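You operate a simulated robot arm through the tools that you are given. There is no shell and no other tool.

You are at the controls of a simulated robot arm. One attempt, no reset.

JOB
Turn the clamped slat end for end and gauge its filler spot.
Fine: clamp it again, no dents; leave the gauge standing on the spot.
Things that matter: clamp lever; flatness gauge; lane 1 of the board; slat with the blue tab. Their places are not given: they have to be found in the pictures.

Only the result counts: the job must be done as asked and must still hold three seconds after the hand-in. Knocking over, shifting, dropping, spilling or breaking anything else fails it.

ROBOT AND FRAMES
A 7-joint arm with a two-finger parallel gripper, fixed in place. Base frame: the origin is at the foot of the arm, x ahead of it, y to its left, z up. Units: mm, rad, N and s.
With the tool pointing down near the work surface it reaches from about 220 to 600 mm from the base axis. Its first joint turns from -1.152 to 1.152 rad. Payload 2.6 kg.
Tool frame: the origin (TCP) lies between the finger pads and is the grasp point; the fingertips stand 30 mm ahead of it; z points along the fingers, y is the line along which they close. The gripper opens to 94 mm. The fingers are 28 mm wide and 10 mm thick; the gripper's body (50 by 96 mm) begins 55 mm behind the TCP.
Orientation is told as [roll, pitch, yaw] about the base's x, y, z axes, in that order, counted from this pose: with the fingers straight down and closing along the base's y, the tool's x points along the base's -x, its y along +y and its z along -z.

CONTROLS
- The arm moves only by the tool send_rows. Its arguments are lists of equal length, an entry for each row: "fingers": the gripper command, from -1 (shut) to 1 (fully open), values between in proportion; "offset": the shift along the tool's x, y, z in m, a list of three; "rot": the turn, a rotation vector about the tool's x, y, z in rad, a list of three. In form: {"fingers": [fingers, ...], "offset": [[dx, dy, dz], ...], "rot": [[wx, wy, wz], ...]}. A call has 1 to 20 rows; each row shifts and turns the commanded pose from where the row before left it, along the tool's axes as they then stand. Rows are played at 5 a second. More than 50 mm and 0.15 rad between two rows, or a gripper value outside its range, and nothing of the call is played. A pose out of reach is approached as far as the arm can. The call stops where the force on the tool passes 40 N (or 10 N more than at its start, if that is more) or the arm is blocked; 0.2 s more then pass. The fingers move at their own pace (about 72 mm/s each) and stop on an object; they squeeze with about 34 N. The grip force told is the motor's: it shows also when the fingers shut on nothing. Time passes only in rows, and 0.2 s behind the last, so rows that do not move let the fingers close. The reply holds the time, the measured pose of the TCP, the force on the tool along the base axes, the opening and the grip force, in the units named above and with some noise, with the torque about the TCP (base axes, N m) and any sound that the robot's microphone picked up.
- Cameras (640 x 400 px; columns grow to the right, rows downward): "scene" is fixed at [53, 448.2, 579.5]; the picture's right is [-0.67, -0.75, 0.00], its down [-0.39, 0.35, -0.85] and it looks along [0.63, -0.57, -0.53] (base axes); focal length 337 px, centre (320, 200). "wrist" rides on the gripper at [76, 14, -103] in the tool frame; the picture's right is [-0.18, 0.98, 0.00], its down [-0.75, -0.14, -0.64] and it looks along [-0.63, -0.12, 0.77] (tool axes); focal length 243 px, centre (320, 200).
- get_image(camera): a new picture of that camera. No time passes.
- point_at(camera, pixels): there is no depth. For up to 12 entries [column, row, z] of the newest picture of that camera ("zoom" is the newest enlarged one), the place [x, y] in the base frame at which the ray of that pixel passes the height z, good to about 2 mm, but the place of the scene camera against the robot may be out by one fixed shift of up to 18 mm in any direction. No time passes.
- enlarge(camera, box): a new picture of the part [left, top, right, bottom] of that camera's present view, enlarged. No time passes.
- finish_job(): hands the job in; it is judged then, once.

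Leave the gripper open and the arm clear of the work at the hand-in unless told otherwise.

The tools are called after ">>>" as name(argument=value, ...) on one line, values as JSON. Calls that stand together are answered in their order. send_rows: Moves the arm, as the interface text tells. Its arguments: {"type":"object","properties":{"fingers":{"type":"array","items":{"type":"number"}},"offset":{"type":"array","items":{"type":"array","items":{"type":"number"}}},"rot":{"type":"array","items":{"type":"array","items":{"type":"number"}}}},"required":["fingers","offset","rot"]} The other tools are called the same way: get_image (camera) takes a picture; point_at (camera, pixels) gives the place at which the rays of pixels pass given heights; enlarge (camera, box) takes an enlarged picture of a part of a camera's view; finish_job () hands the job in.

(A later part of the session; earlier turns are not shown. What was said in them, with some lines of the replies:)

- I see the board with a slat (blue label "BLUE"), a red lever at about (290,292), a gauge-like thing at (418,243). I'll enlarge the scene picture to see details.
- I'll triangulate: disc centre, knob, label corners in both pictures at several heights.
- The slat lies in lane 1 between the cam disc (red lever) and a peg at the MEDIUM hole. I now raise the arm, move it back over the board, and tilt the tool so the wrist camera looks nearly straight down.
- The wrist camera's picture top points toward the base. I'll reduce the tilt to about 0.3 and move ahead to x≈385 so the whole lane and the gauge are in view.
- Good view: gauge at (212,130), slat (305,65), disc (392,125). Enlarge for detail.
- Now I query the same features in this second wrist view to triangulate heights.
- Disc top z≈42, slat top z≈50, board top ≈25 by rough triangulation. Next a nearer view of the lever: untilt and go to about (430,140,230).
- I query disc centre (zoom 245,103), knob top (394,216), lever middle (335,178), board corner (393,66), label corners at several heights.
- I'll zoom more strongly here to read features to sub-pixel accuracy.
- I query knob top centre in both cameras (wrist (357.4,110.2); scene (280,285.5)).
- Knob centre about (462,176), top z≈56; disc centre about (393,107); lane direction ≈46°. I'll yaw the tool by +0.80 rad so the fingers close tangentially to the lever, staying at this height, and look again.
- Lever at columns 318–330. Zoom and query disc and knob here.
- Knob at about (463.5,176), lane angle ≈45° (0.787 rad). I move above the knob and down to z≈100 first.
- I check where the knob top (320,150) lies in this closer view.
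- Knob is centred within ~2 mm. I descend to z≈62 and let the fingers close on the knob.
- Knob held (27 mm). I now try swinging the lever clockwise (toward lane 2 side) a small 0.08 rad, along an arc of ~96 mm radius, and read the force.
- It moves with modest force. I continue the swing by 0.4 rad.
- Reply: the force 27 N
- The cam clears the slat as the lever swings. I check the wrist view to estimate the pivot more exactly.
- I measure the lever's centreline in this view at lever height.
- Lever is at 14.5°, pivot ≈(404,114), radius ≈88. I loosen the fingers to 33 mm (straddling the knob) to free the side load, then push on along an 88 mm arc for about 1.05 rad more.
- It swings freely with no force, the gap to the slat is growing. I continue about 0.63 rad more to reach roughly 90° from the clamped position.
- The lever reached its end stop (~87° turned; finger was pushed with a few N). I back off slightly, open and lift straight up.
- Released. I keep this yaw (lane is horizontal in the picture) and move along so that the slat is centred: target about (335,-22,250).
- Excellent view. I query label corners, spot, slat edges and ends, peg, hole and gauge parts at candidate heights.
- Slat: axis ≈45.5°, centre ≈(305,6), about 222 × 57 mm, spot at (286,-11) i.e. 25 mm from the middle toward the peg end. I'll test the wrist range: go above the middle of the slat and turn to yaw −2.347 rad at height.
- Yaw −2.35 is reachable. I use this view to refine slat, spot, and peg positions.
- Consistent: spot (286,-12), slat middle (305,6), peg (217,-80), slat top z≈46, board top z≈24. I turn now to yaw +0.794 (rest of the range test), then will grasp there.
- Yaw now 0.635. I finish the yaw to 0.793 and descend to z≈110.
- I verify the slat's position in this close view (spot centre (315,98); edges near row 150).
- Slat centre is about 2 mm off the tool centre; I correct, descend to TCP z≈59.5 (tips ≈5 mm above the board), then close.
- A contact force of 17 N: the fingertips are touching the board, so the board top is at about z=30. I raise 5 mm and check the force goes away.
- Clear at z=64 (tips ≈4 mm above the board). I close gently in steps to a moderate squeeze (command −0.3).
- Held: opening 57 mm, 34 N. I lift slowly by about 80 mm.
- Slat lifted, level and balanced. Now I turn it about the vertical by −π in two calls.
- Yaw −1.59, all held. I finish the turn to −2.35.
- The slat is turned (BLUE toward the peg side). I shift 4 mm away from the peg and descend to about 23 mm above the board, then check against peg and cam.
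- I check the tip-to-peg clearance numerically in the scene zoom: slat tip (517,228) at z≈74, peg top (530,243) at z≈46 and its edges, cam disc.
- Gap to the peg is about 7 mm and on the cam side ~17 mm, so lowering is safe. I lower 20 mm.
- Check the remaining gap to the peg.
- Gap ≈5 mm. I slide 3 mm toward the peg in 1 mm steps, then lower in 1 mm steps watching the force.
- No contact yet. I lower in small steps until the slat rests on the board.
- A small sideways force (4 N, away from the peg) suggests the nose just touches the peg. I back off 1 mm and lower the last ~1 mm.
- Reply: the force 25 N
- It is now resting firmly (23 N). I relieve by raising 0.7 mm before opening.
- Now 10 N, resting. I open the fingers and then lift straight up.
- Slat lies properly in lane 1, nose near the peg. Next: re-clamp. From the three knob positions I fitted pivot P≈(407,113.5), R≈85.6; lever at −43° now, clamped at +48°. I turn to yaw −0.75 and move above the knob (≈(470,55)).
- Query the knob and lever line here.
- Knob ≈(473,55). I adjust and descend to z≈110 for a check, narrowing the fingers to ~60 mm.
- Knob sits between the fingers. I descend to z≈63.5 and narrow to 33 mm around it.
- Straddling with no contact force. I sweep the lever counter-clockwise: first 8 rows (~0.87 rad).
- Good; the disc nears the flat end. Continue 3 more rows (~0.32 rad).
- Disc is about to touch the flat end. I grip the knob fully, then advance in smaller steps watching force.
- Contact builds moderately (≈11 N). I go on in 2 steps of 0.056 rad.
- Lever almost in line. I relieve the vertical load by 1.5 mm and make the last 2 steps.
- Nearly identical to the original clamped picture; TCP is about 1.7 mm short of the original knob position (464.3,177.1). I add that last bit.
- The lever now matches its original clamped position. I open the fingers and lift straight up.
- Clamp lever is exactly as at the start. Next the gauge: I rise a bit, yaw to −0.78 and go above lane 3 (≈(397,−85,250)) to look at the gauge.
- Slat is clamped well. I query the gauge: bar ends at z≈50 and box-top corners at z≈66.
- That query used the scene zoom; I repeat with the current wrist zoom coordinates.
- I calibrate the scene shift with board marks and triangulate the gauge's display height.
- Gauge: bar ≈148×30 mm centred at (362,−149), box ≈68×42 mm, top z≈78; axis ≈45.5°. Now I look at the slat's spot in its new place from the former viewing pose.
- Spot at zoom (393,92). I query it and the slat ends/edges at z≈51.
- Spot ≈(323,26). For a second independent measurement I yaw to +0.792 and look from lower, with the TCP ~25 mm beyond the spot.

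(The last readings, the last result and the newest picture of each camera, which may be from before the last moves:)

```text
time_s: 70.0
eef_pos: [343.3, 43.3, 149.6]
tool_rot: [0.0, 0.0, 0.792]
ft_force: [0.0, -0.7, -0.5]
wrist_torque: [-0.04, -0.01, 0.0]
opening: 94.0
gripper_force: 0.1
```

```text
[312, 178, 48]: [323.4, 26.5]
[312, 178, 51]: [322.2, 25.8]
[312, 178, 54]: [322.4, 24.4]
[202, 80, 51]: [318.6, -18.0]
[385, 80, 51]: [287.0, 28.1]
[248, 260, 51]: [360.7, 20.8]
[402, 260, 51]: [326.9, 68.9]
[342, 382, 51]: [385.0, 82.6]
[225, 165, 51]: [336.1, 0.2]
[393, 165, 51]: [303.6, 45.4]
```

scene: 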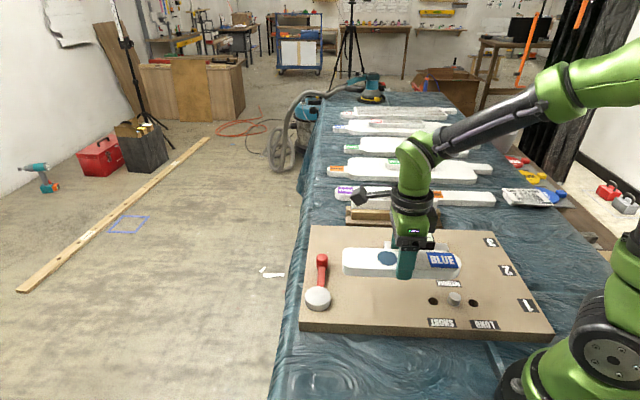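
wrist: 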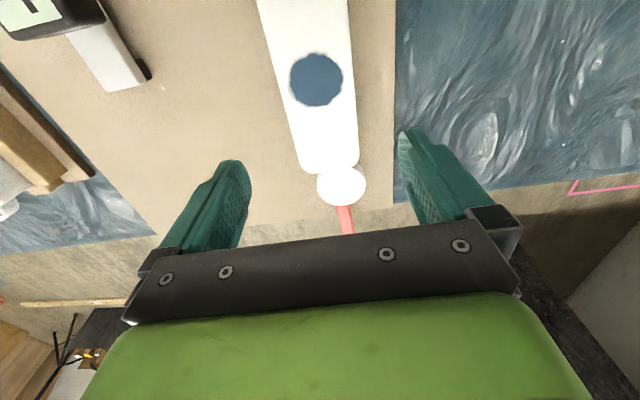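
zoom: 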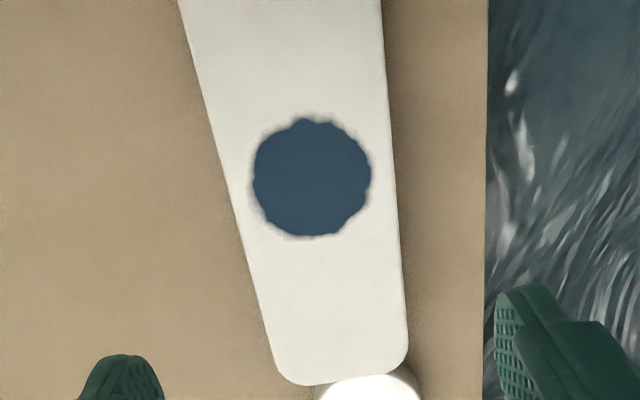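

Two views agree: spot at (322.8,26). Now I go above the gauge centre (362,−149) at z≈150 with the same yaw.

>>> send_rows(fingers=[1, 1, 1, 1, 1, 1], offset=[[0.0247, -0.0297, -0.002], [0.0247, -0.0297, 0], [0.0247, -0.0297, 0], [0.0247, -0.0297, 0], [0.0247, -0.0297, 0], [0, 0, 0]], rot=[[0, 0, 0], [0, 0, 0], [0, 0, 0], [0, 0, 0], [0, 0, 0], [0, 0, 0]])

>>> get_image(camera="wrist")

>>> enlarge(camera="wrist", box=[220, 0, 420, 250])

```text
time_s: 71.4
eef_pos: [363.4, -147.9, 150.6]
tool_rot: [-0.001, 0.0, 0.795]
ft_force: [0.3, -0.7, -0.5]
wrist_torque: [-0.03, -0.02, -0.01]
opening: 94.2
gripper_force: 0.0
```

```text
taken
```

wrist: 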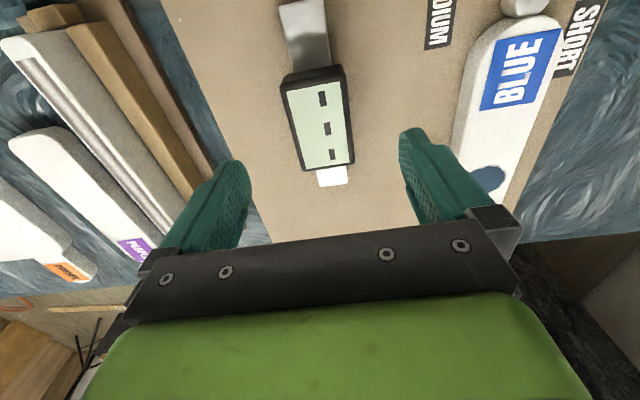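

```text
1.60 times, centred on (320, 125) of wrist
```

zoom: 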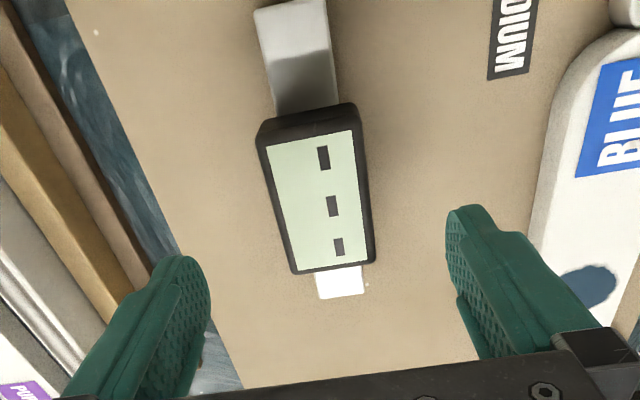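

I query box corners at z=78 and 82 and bar end corners at z=48 in this view.

>>> point_at(camera="zoom", pixels=[[257, 148, 78], [354, 128, 78], [374, 262, 78], [292, 274, 78], [318, 299, 48], [364, 292, 48], [255, 12, 48], [322, 0, 48], [333, 206, 78], [333, 206, 84]])

```text
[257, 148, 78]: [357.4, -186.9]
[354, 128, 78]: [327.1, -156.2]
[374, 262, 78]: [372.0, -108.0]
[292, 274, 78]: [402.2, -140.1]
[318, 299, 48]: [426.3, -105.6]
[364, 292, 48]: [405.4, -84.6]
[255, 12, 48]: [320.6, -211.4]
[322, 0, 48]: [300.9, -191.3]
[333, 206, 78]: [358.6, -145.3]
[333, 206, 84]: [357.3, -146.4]
```

Gauge centre (363.3,−148.2), angle 45.3°, directly under the TCP. I descend to TCP z≈80 with open fingers.

>>> send_rows(fingers=[1, 1, 1, 1, 1], offset=[[0, 0, 0.025], [0, 0, 0.025], [0, 0, 0.012], [0, 0, 0.0085], [0, 0, 0]], rot=[[0, 0, 0.003], [0, 0, 0], [0, 0, 0], [0, 0, 0], [0, 0, 0]])

>>> get_image(camera="wrist")

>>> enlarge(camera="scene", box=[360, 180, 480, 280])

```text
time_s: 72.6
eef_pos: [361.2, -148.0, 80.1]
tool_rot: [-0.001, -0.002, 0.791]
ft_force: [0.0, 0.1, 1.2]
wrist_torque: [0.0, -0.01, 0.0]
opening: 94.0
gripper_force: 0.0
```

```text
taken
```

wrist: 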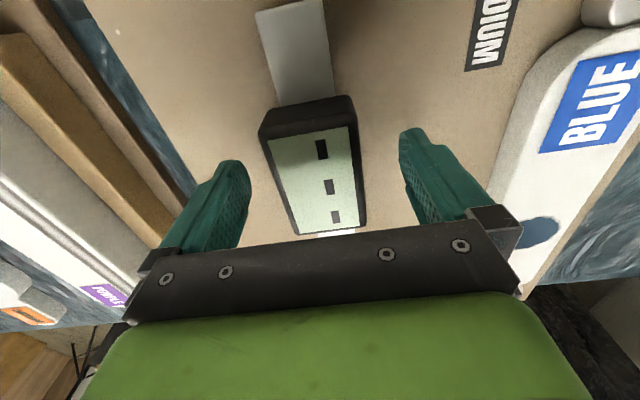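

```text
4.00 times, centred on (420, 230) of scene
```

zoom: 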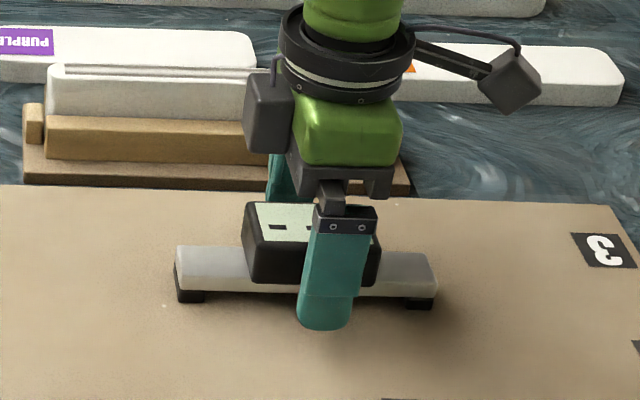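

Fingers straddle the box. I close in steps.

>>> send_rows(fingers=[0.3, 0.0, -0.1, -0.25, -0.4, -0.5, -0.5], offset=[[0, 0, 0], [0, 0, 0], [0, 0, 0], [0, 0, 0], [0, 0, 0], [0, 0, 0], [0, 0, 0]], rot=[[0, 0, 0], [0, 0, 0], [0, 0, 0], [0, 0, 0], [0, 0, 0], [0, 0, 0], [0, 0, 0]])

>>> get_image(camera="wrist")

```text
time_s: 74.2
eef_pos: [361.4, -147.8, 80.9]
tool_rot: [-0.001, 0.0, 0.791]
ft_force: [-0.5, -0.4, -0.3]
wrist_torque: [0.0, -0.02, 0.02]
opening: 50.2
gripper_force: 33.7
```

```text
taken
```

wrist: 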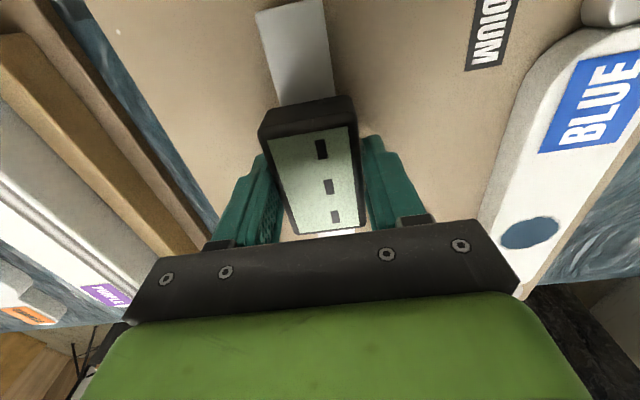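

Held at 50.2 mm width. I check where the gauge centre is relative to the TCP, using box corners in this view.

>>> enlarge(camera="wrist", box=[220, 0, 420, 250])

```text
1.60 times, centred on (320, 125) of wrist
```

zoom: 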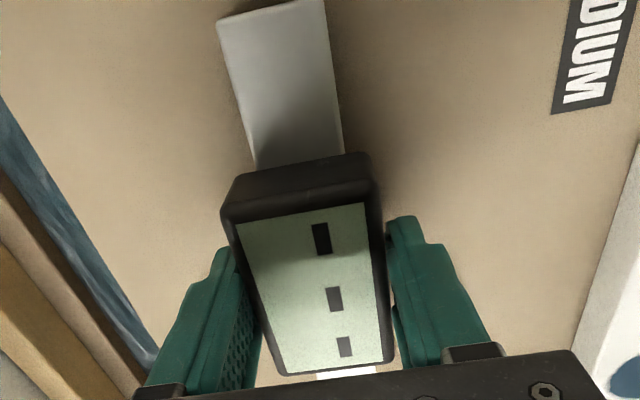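

>>> point_at(camera="zoom", pixels=[[226, 216, 78], [378, 190, 78], [395, 364, 78], [280, 375, 78], [217, 22, 48], [322, 0, 48], [226, 216, 84], [395, 364, 84]])

```text
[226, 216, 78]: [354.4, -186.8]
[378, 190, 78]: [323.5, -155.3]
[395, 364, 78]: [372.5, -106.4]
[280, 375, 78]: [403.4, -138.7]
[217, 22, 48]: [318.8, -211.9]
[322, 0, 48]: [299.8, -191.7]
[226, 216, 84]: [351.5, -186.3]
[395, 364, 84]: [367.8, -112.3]
```

Gauge centre ≈ TCP within 1 mm. I lift it 60 mm and carry it over the slat toward the spot.

>>> send_rows(fingers=[-0.5, -0.5, -0.5, -0.5], offset=[[0, 0, -0.005], [0, 0, -0.02], [0, 0, -0.035], [0, 0, 0]], rot=[[0, 0, 0], [0, 0, 0], [0, 0, 0], [0, 0, 0]])

>>> enlarge(camera="scene", box=[330, 160, 530, 340])

```text
time_s: 75.2
eef_pos: [360.7, -148.2, 142.0]
tool_rot: [0.001, 0.0, 0.791]
ft_force: [0.5, -0.3, -2.2]
wrist_torque: [-0.01, 0.01, -0.04]
opening: 50.1
gripper_force: 33.9
```

```text
2.22 times, centred on (430, 250) of scene
```

zoom: 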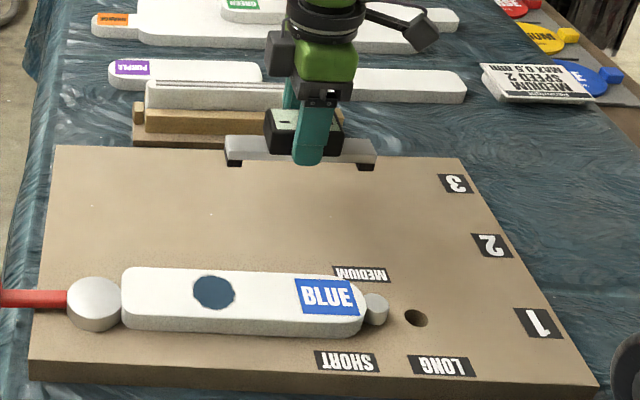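

Gauge held level. I carry it to above the spot.

>>> send_rows(fingers=[-0.5, -0.5, -0.5, -0.5, -0.5, -0.5, -0.5], offset=[[-0.012, 0.0186, 0], [-0.0193, 0.0299, 0], [-0.0193, 0.0299, 0], [-0.0193, 0.0299, 0], [-0.0193, 0.0299, 0], [-0.0072, 0.0112, 0], [0, 0, 0]], rot=[[0, 0, 0], [0, 0, 0], [0, 0, 0], [0, 0, 0], [0, 0, 0], [0, 0, 0], [0, 0, 0]])

>>> enlarge(camera="scene", box=[290, 210, 490, 345])

>>> get_image(camera="wrist")

```text
time_s: 76.8
eef_pos: [321.2, 24.6, 139.7]
tool_rot: [-0.001, -0.002, 0.79]
ft_force: [-0.6, 0.4, -1.5]
wrist_torque: [-0.03, -0.03, -0.02]
opening: 50.1
gripper_force: 34.3
```

```text
2.96 times, centred on (390, 278) of scene
```

zoom: 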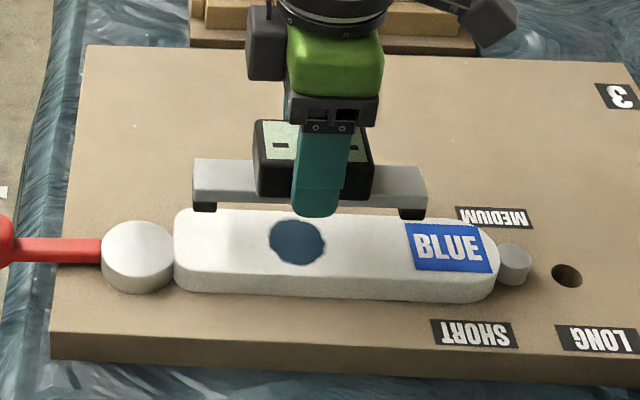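

```text
taken
```

wrist: 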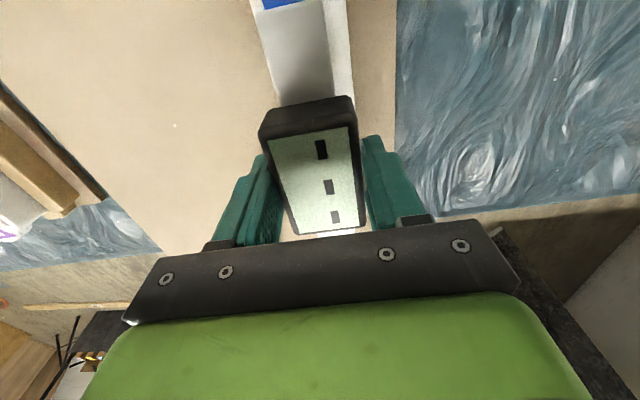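

I verify alignment in the scene view: bar ends at z≈108 versus spot at z≈51.

>>> point_at(camera="zoom", pixels=[[197, 158, 108], [193, 186, 108], [421, 167, 108], [427, 196, 108], [297, 242, 51], [270, 242, 51], [325, 243, 51], [173, 240, 51]])

```text
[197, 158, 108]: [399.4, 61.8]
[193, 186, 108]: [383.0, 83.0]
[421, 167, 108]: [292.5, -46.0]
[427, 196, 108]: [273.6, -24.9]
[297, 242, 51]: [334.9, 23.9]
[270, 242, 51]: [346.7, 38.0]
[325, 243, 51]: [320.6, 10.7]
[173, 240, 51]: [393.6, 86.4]
```

Gauge is ~2 mm short toward the peg; I correct 1.8 mm and lower to about 5 mm above the slat.

>>> send_rows(fingers=[-0.5, -0.5, -0.5, -0.5], offset=[[-0.0018, 0, 0.01], [0, 0, 0.014], [0, 0, 0.009], [0, 0, 0]], rot=[[0, 0, 0], [0, 0, 0], [0, 0, 0], [0, 0, 0]])

>>> enlarge(camera="scene", box=[330, 240, 470, 330])

```text
time_s: 77.8
eef_pos: [325.2, 27.7, 107.3]
tool_rot: [0.0, 0.0, 0.788]
ft_force: [-0.3, 0.4, -1.4]
wrist_torque: [-0.01, -0.02, 0.02]
opening: 49.9
gripper_force: 34.2
```

```text
4.44 times, centred on (400, 285) of scene
```

zoom: 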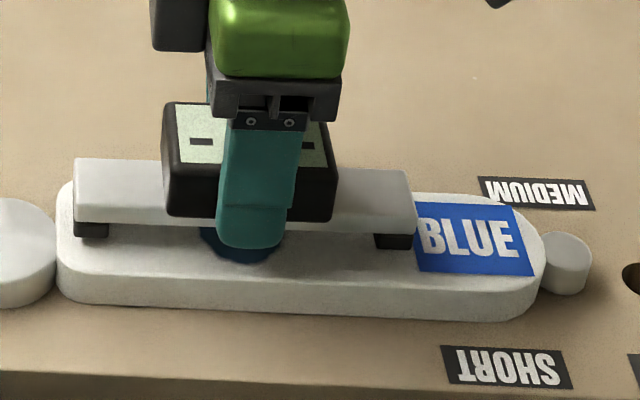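

>>> point_at(camera="zoom", pixels=[[76, 160, 75], [73, 196, 75], [411, 172, 75], [417, 207, 75], [241, 232, 51], [245, 232, 51], [66, 184, 51]])

```text
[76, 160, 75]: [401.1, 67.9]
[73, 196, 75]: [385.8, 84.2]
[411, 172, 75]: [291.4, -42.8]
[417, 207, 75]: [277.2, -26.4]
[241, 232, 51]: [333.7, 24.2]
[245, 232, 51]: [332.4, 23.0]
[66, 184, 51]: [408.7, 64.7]
```

I take another pose reading without moving (to average the noise).

>>> send_rows(fingers=[-0.5, -0.5], offset=[[0, 0, 0], [0, 0, 0]], rot=[[0, 0, 0], [0, 0, 0]])

>>> send_rows(fingers=[-0.5], offset=[[0, 0, 0]], rot=[[0, 0, 0]])

>>> send_rows(fingers=[-0.5], offset=[[0, 0, 0]], rot=[[0, 0, 0]])

```text
time_s: 78.4
eef_pos: [324.4, 27.9, 107.3]
tool_rot: [0.001, -0.001, 0.791]
ft_force: [0.3, 0.0, -1.2]
wrist_torque: [-0.04, 0.03, -0.03]
opening: 49.9
gripper_force: 34.1
```

```text
time_s: 78.8
eef_pos: [325.7, 27.5, 107.4]
tool_rot: [0.0, 0.001, 0.79]
ft_force: [0.5, 1.0, -2.1]
wrist_torque: [0.01, 0.01, 0.0]
opening: 49.9
gripper_force: 34.0
```

```text
time_s: 79.2
eef_pos: [325.2, 28.3, 105.9]
tool_rot: [0.0, 0.0, 0.79]
ft_force: [-0.3, -0.1, -2.1]
wrist_torque: [-0.03, -0.02, 0.0]
opening: 49.8
gripper_force: 34.6
```

Averaged pose: gauge centre is ~2.5 mm beyond the spot along the lane. I shift back 2.5 mm and lower 3 mm.

>>> send_rows(fingers=[-0.5, -0.5, -0.5, -0.5], offset=[[0.0025, 0, 0], [0, 0, 0.0015], [0, 0, 0.0015], [0, 0, 0]], rot=[[0, 0, 0], [0, 0, 0], [0, 0, 0], [0, 0, 0]])

>>> enlarge(camera="scene", box=[330, 240, 470, 330])

```text
time_s: 80.2
eef_pos: [322.8, 25.4, 104.8]
tool_rot: [0.002, 0.0, 0.788]
ft_force: [-0.2, -0.3, -1.0]
wrist_torque: [0.02, -0.01, 0.03]
opening: 50.0
gripper_force: 34.2
```

```text
4.44 times, centred on (400, 285) of scene
```

zoom: 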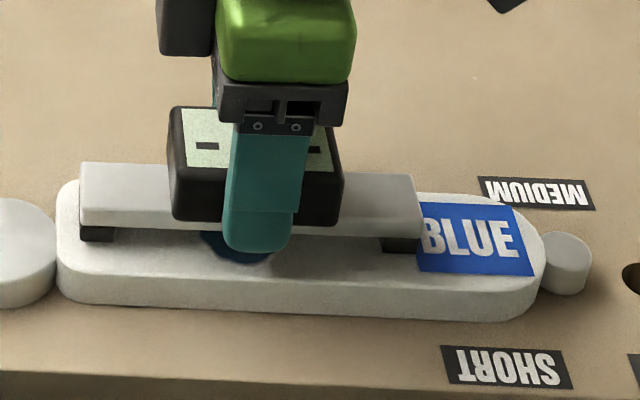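

Centred on the spot now. I lower by 1 mm steps watching for contact.

>>> send_rows(fingers=[-0.5, -0.5, -0.5], offset=[[0, 0, 0.001], [0, 0, 0.0008], [0, 0, 0]], rot=[[0, 0, 0], [0, 0, 0], [0, 0, 0]])

>>> send_rows(fingers=[-0.5, -0.5], offset=[[0, 0, 0.0006], [0, 0, 0]], rot=[[0, 0, 0], [0, 0, 0]])

```text
time_s: 81.0
eef_pos: [324.1, 26.1, 102.5]
tool_rot: [0.001, 0.001, 0.791]
ft_force: [0.6, 0.3, -1.8]
wrist_torque: [0.01, 0.0, -0.01]
opening: 50.1
gripper_force: 34.4
```

```text
time_s: 81.6
eef_pos: [322.7, 24.8, 103.3]
tool_rot: [0.001, 0.002, 0.788]
ft_force: [-0.4, 0.0, -1.3]
wrist_torque: [0.0, 0.02, 0.03]
opening: 50.0
gripper_force: 34.4
```

No contact yet (Fz ≈ −1.5 N is just the gauge's weight). I continue in 0.6 mm steps.

>>> send_rows(fingers=[-0.5, -0.5], offset=[[0, 0, 0.0006], [0, 0, 0]], rot=[[0, 0, 0], [0, 0, 0]])

>>> send_rows(fingers=[-0.5, -0.5], offset=[[0, 0, 0.0006], [0, 0, 0]], rot=[[0, 0, 0], [0, 0, 0]])

>>> enlarge(camera="scene", box=[330, 250, 430, 315])

```text
time_s: 82.2
eef_pos: [321.8, 24.9, 102.1]
tool_rot: [0.0, 0.0, 0.791]
ft_force: [-1.2, 0.3, -0.1]
wrist_torque: [0.0, -0.06, 0.02]
opening: 50.2
gripper_force: 34.5
```

```text
time_s: 82.8
eef_pos: [323.0, 25.7, 101.7]
tool_rot: [0.001, -0.002, 0.789]
ft_force: [-7.3, 0.6, 21.1]
wrist_torque: [-0.47, 0.52, -0.1]
opening: 50.1
gripper_force: 34.1
```

```text
6.15 times, centred on (380, 282) of scene
```

zoom: 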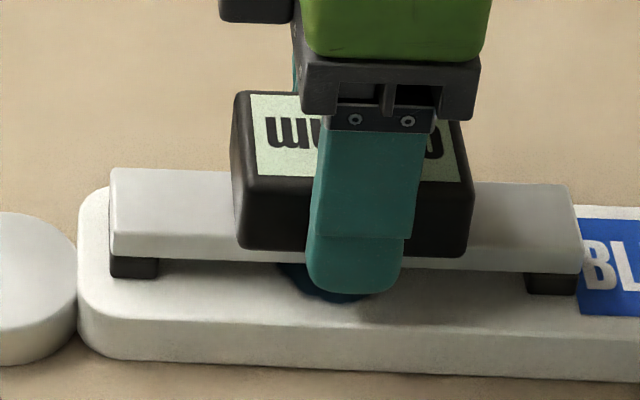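

Contact (21 N), and the gauge display has come alive ("… mm"). I relieve by 0.6 mm and check.

>>> send_rows(fingers=[-0.5, -0.5], offset=[[0, 0, -0.0005], [0, 0, 0]], rot=[[0, 0, 0], [0, 0, 0]])

>>> get_image(camera="wrist")

>>> enlarge(camera="wrist", box=[220, 60, 420, 240])

```text
time_s: 83.4
eef_pos: [322.8, 25.3, 102.3]
tool_rot: [-0.001, -0.004, 0.792]
ft_force: [-8.5, 0.4, 22.2]
wrist_torque: [-0.01, 0.13, -0.05]
opening: 49.8
gripper_force: 34.0
```

```text
taken
```

wrist: 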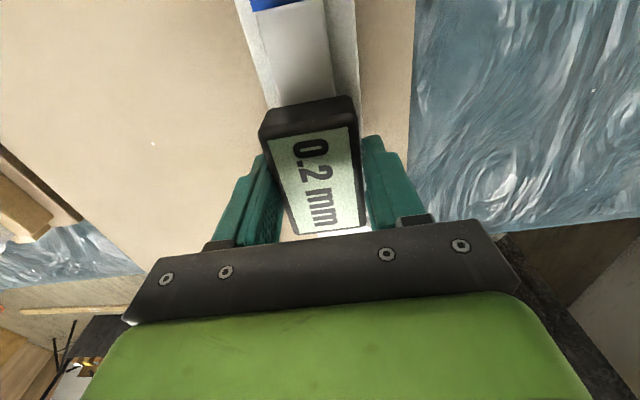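

```text
2.22 times, centred on (320, 150) of wrist
```

zoom: 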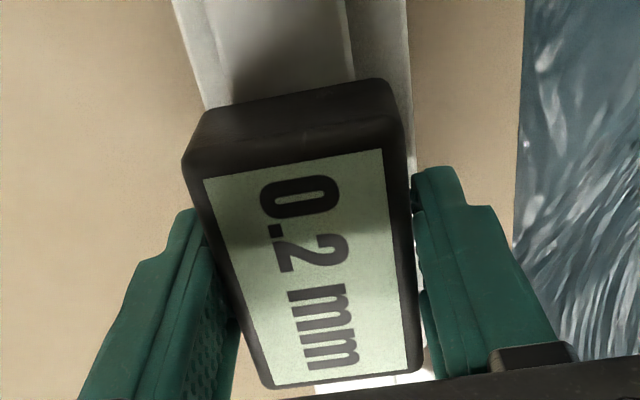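

The gauge reads 0.2 mm. Force is still 22 N down; I raise another 0.6 mm to relieve it.

>>> send_rows(fingers=[-0.5, -0.5], offset=[[0, 0, -0.0006], [0, 0, 0]], rot=[[0, 0, 0], [0, 0, 0]])

```text
time_s: 84.0
eef_pos: [323.1, 24.8, 99.9]
tool_rot: [0.0, 0.0, 0.79]
ft_force: [-0.2, 2.6, 2.7]
wrist_torque: [0.24, -0.22, 0.08]
opening: 49.9
gripper_force: 34.5
```

Light contact (2.7 N). I open the fingers and lift straight up.

>>> send_rows(fingers=[-0.1, 0.1, 0.3, 0.7, 1, 1, 1, 1, 1, 1], offset=[[0, 0, 0], [0, 0, 0], [0, 0, 0], [0, 0, 0], [0, 0, 0], [0, 0, -0.01], [0, 0, -0.03], [0, 0, -0.045], [0, 0, -0.045], [0, 0, 0]], rot=[[0, 0, 0], [0, 0, 0], [0, 0, 0], [0, 0, 0], [0, 0, 0], [0, 0, 0], [0, 0, 0], [0, 0, 0], [0, 0, 0], [0, 0, 0]])

>>> get_image(camera="wrist")

>>> enlarge(camera="scene", box=[270, 200, 490, 345])

```text
time_s: 86.2
eef_pos: [325.4, 24.9, 232.6]
tool_rot: [-0.001, 0.001, 0.791]
ft_force: [-0.6, 0.4, 0.6]
wrist_torque: [0.03, -0.01, 0.01]
opening: 93.9
gripper_force: 0.1
```

```text
taken
```

wrist: 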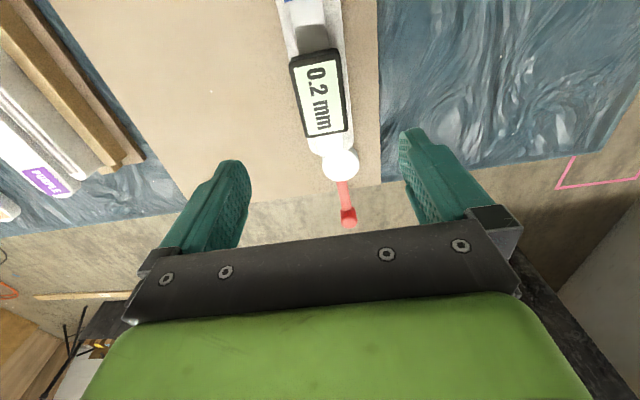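

```text
2.76 times, centred on (380, 272) of scene
```

zoom: 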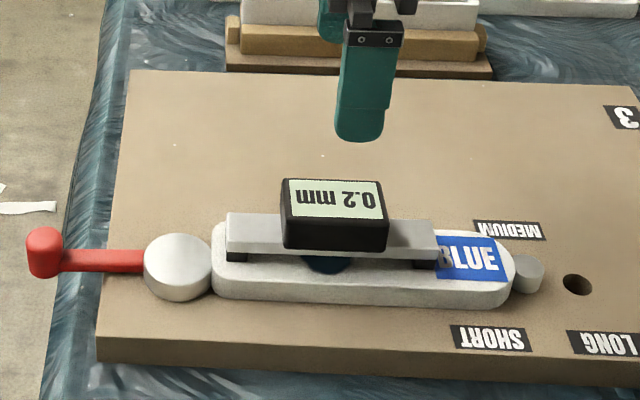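

The gauge stands on the spot reading 0.2 mm, slat clamped, lever in line. I raise further and retreat to the starting area, clear of the work.

>>> send_rows(fingers=[1, 1, 1, 1, 1, 1, 1, 1], offset=[[0, 0, -0.03], [0, 0, -0.03], [-0.0378, 0.015, 0], [-0.0378, 0.015, 0], [-0.0378, 0.015, 0], [-0.0378, 0.015, 0], [0, 0, 0], [0, 0, 0]], rot=[[0, 0, 0], [0, 0, 0], [0, 0, 0], [0, 0, 0], [0, 0, 0], [0, 0, 0], [0, 0, 0], [0, 0, 0]])

>>> get_image(camera="scene")

>>> enlarge(camera="scene", box=[310, 230, 480, 330])

```text
time_s: 88.0
eef_pos: [386.0, 173.2, 293.2]
tool_rot: [0.0, 0.001, 0.789]
ft_force: [0.2, 0.8, -0.1]
wrist_torque: [0.01, 0.0, -0.06]
opening: 93.9
gripper_force: 0.0
```

```text
taken
```

scene: 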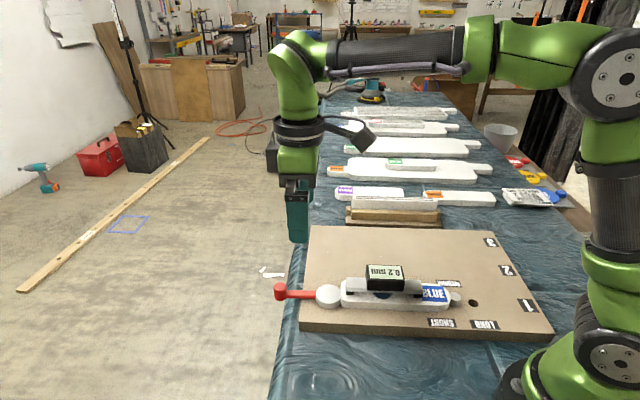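

```text
3.76 times, centred on (395, 280) of scene
```

zoom: 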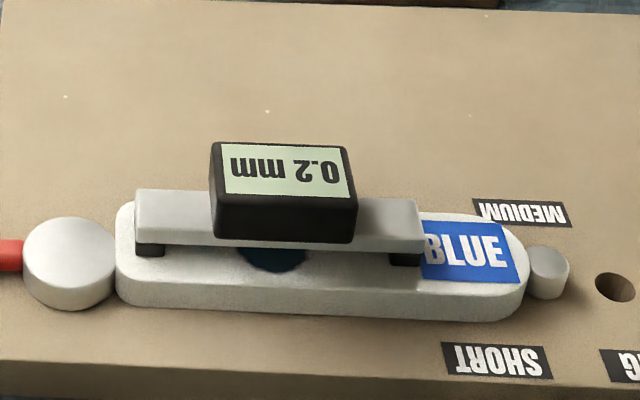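

Everything stands as asked: slat turned and clamped in lane 1, lever in line as at the start, gauge standing on the spot (0.2 mm), gripper open and clear. I hand in.

>>> finish_job()

```text
The job is handed in.
```

The slat with the blue tab is turned end for end and clamped again in lane 1. The gauge is standing on its filler spot and reads 0.2 mm. The job is handed in; I haven't seen the verdict.

- **Clamp:** The lever is back in line with the lane, and in the pictures it matches its position at the start. The slat sits between the peg and the cam as before.
- **Dents:** The slat was held by its sides with about 34 N. It was pressed onto the board with about 23 N at most, and the gauge onto the slat with about 22 N. I saw no marks in the pictures, but I can't check for dents more closely than that.
- **Gauge position:** Its centre is within about 2 mm of the spot's centre.
- **Board contact:** While lowering to grip the slat, the fingertips touched the board once, at about 17 N. Nothing moved in the pictures.

The gripper is open and the arm is clear of the work.
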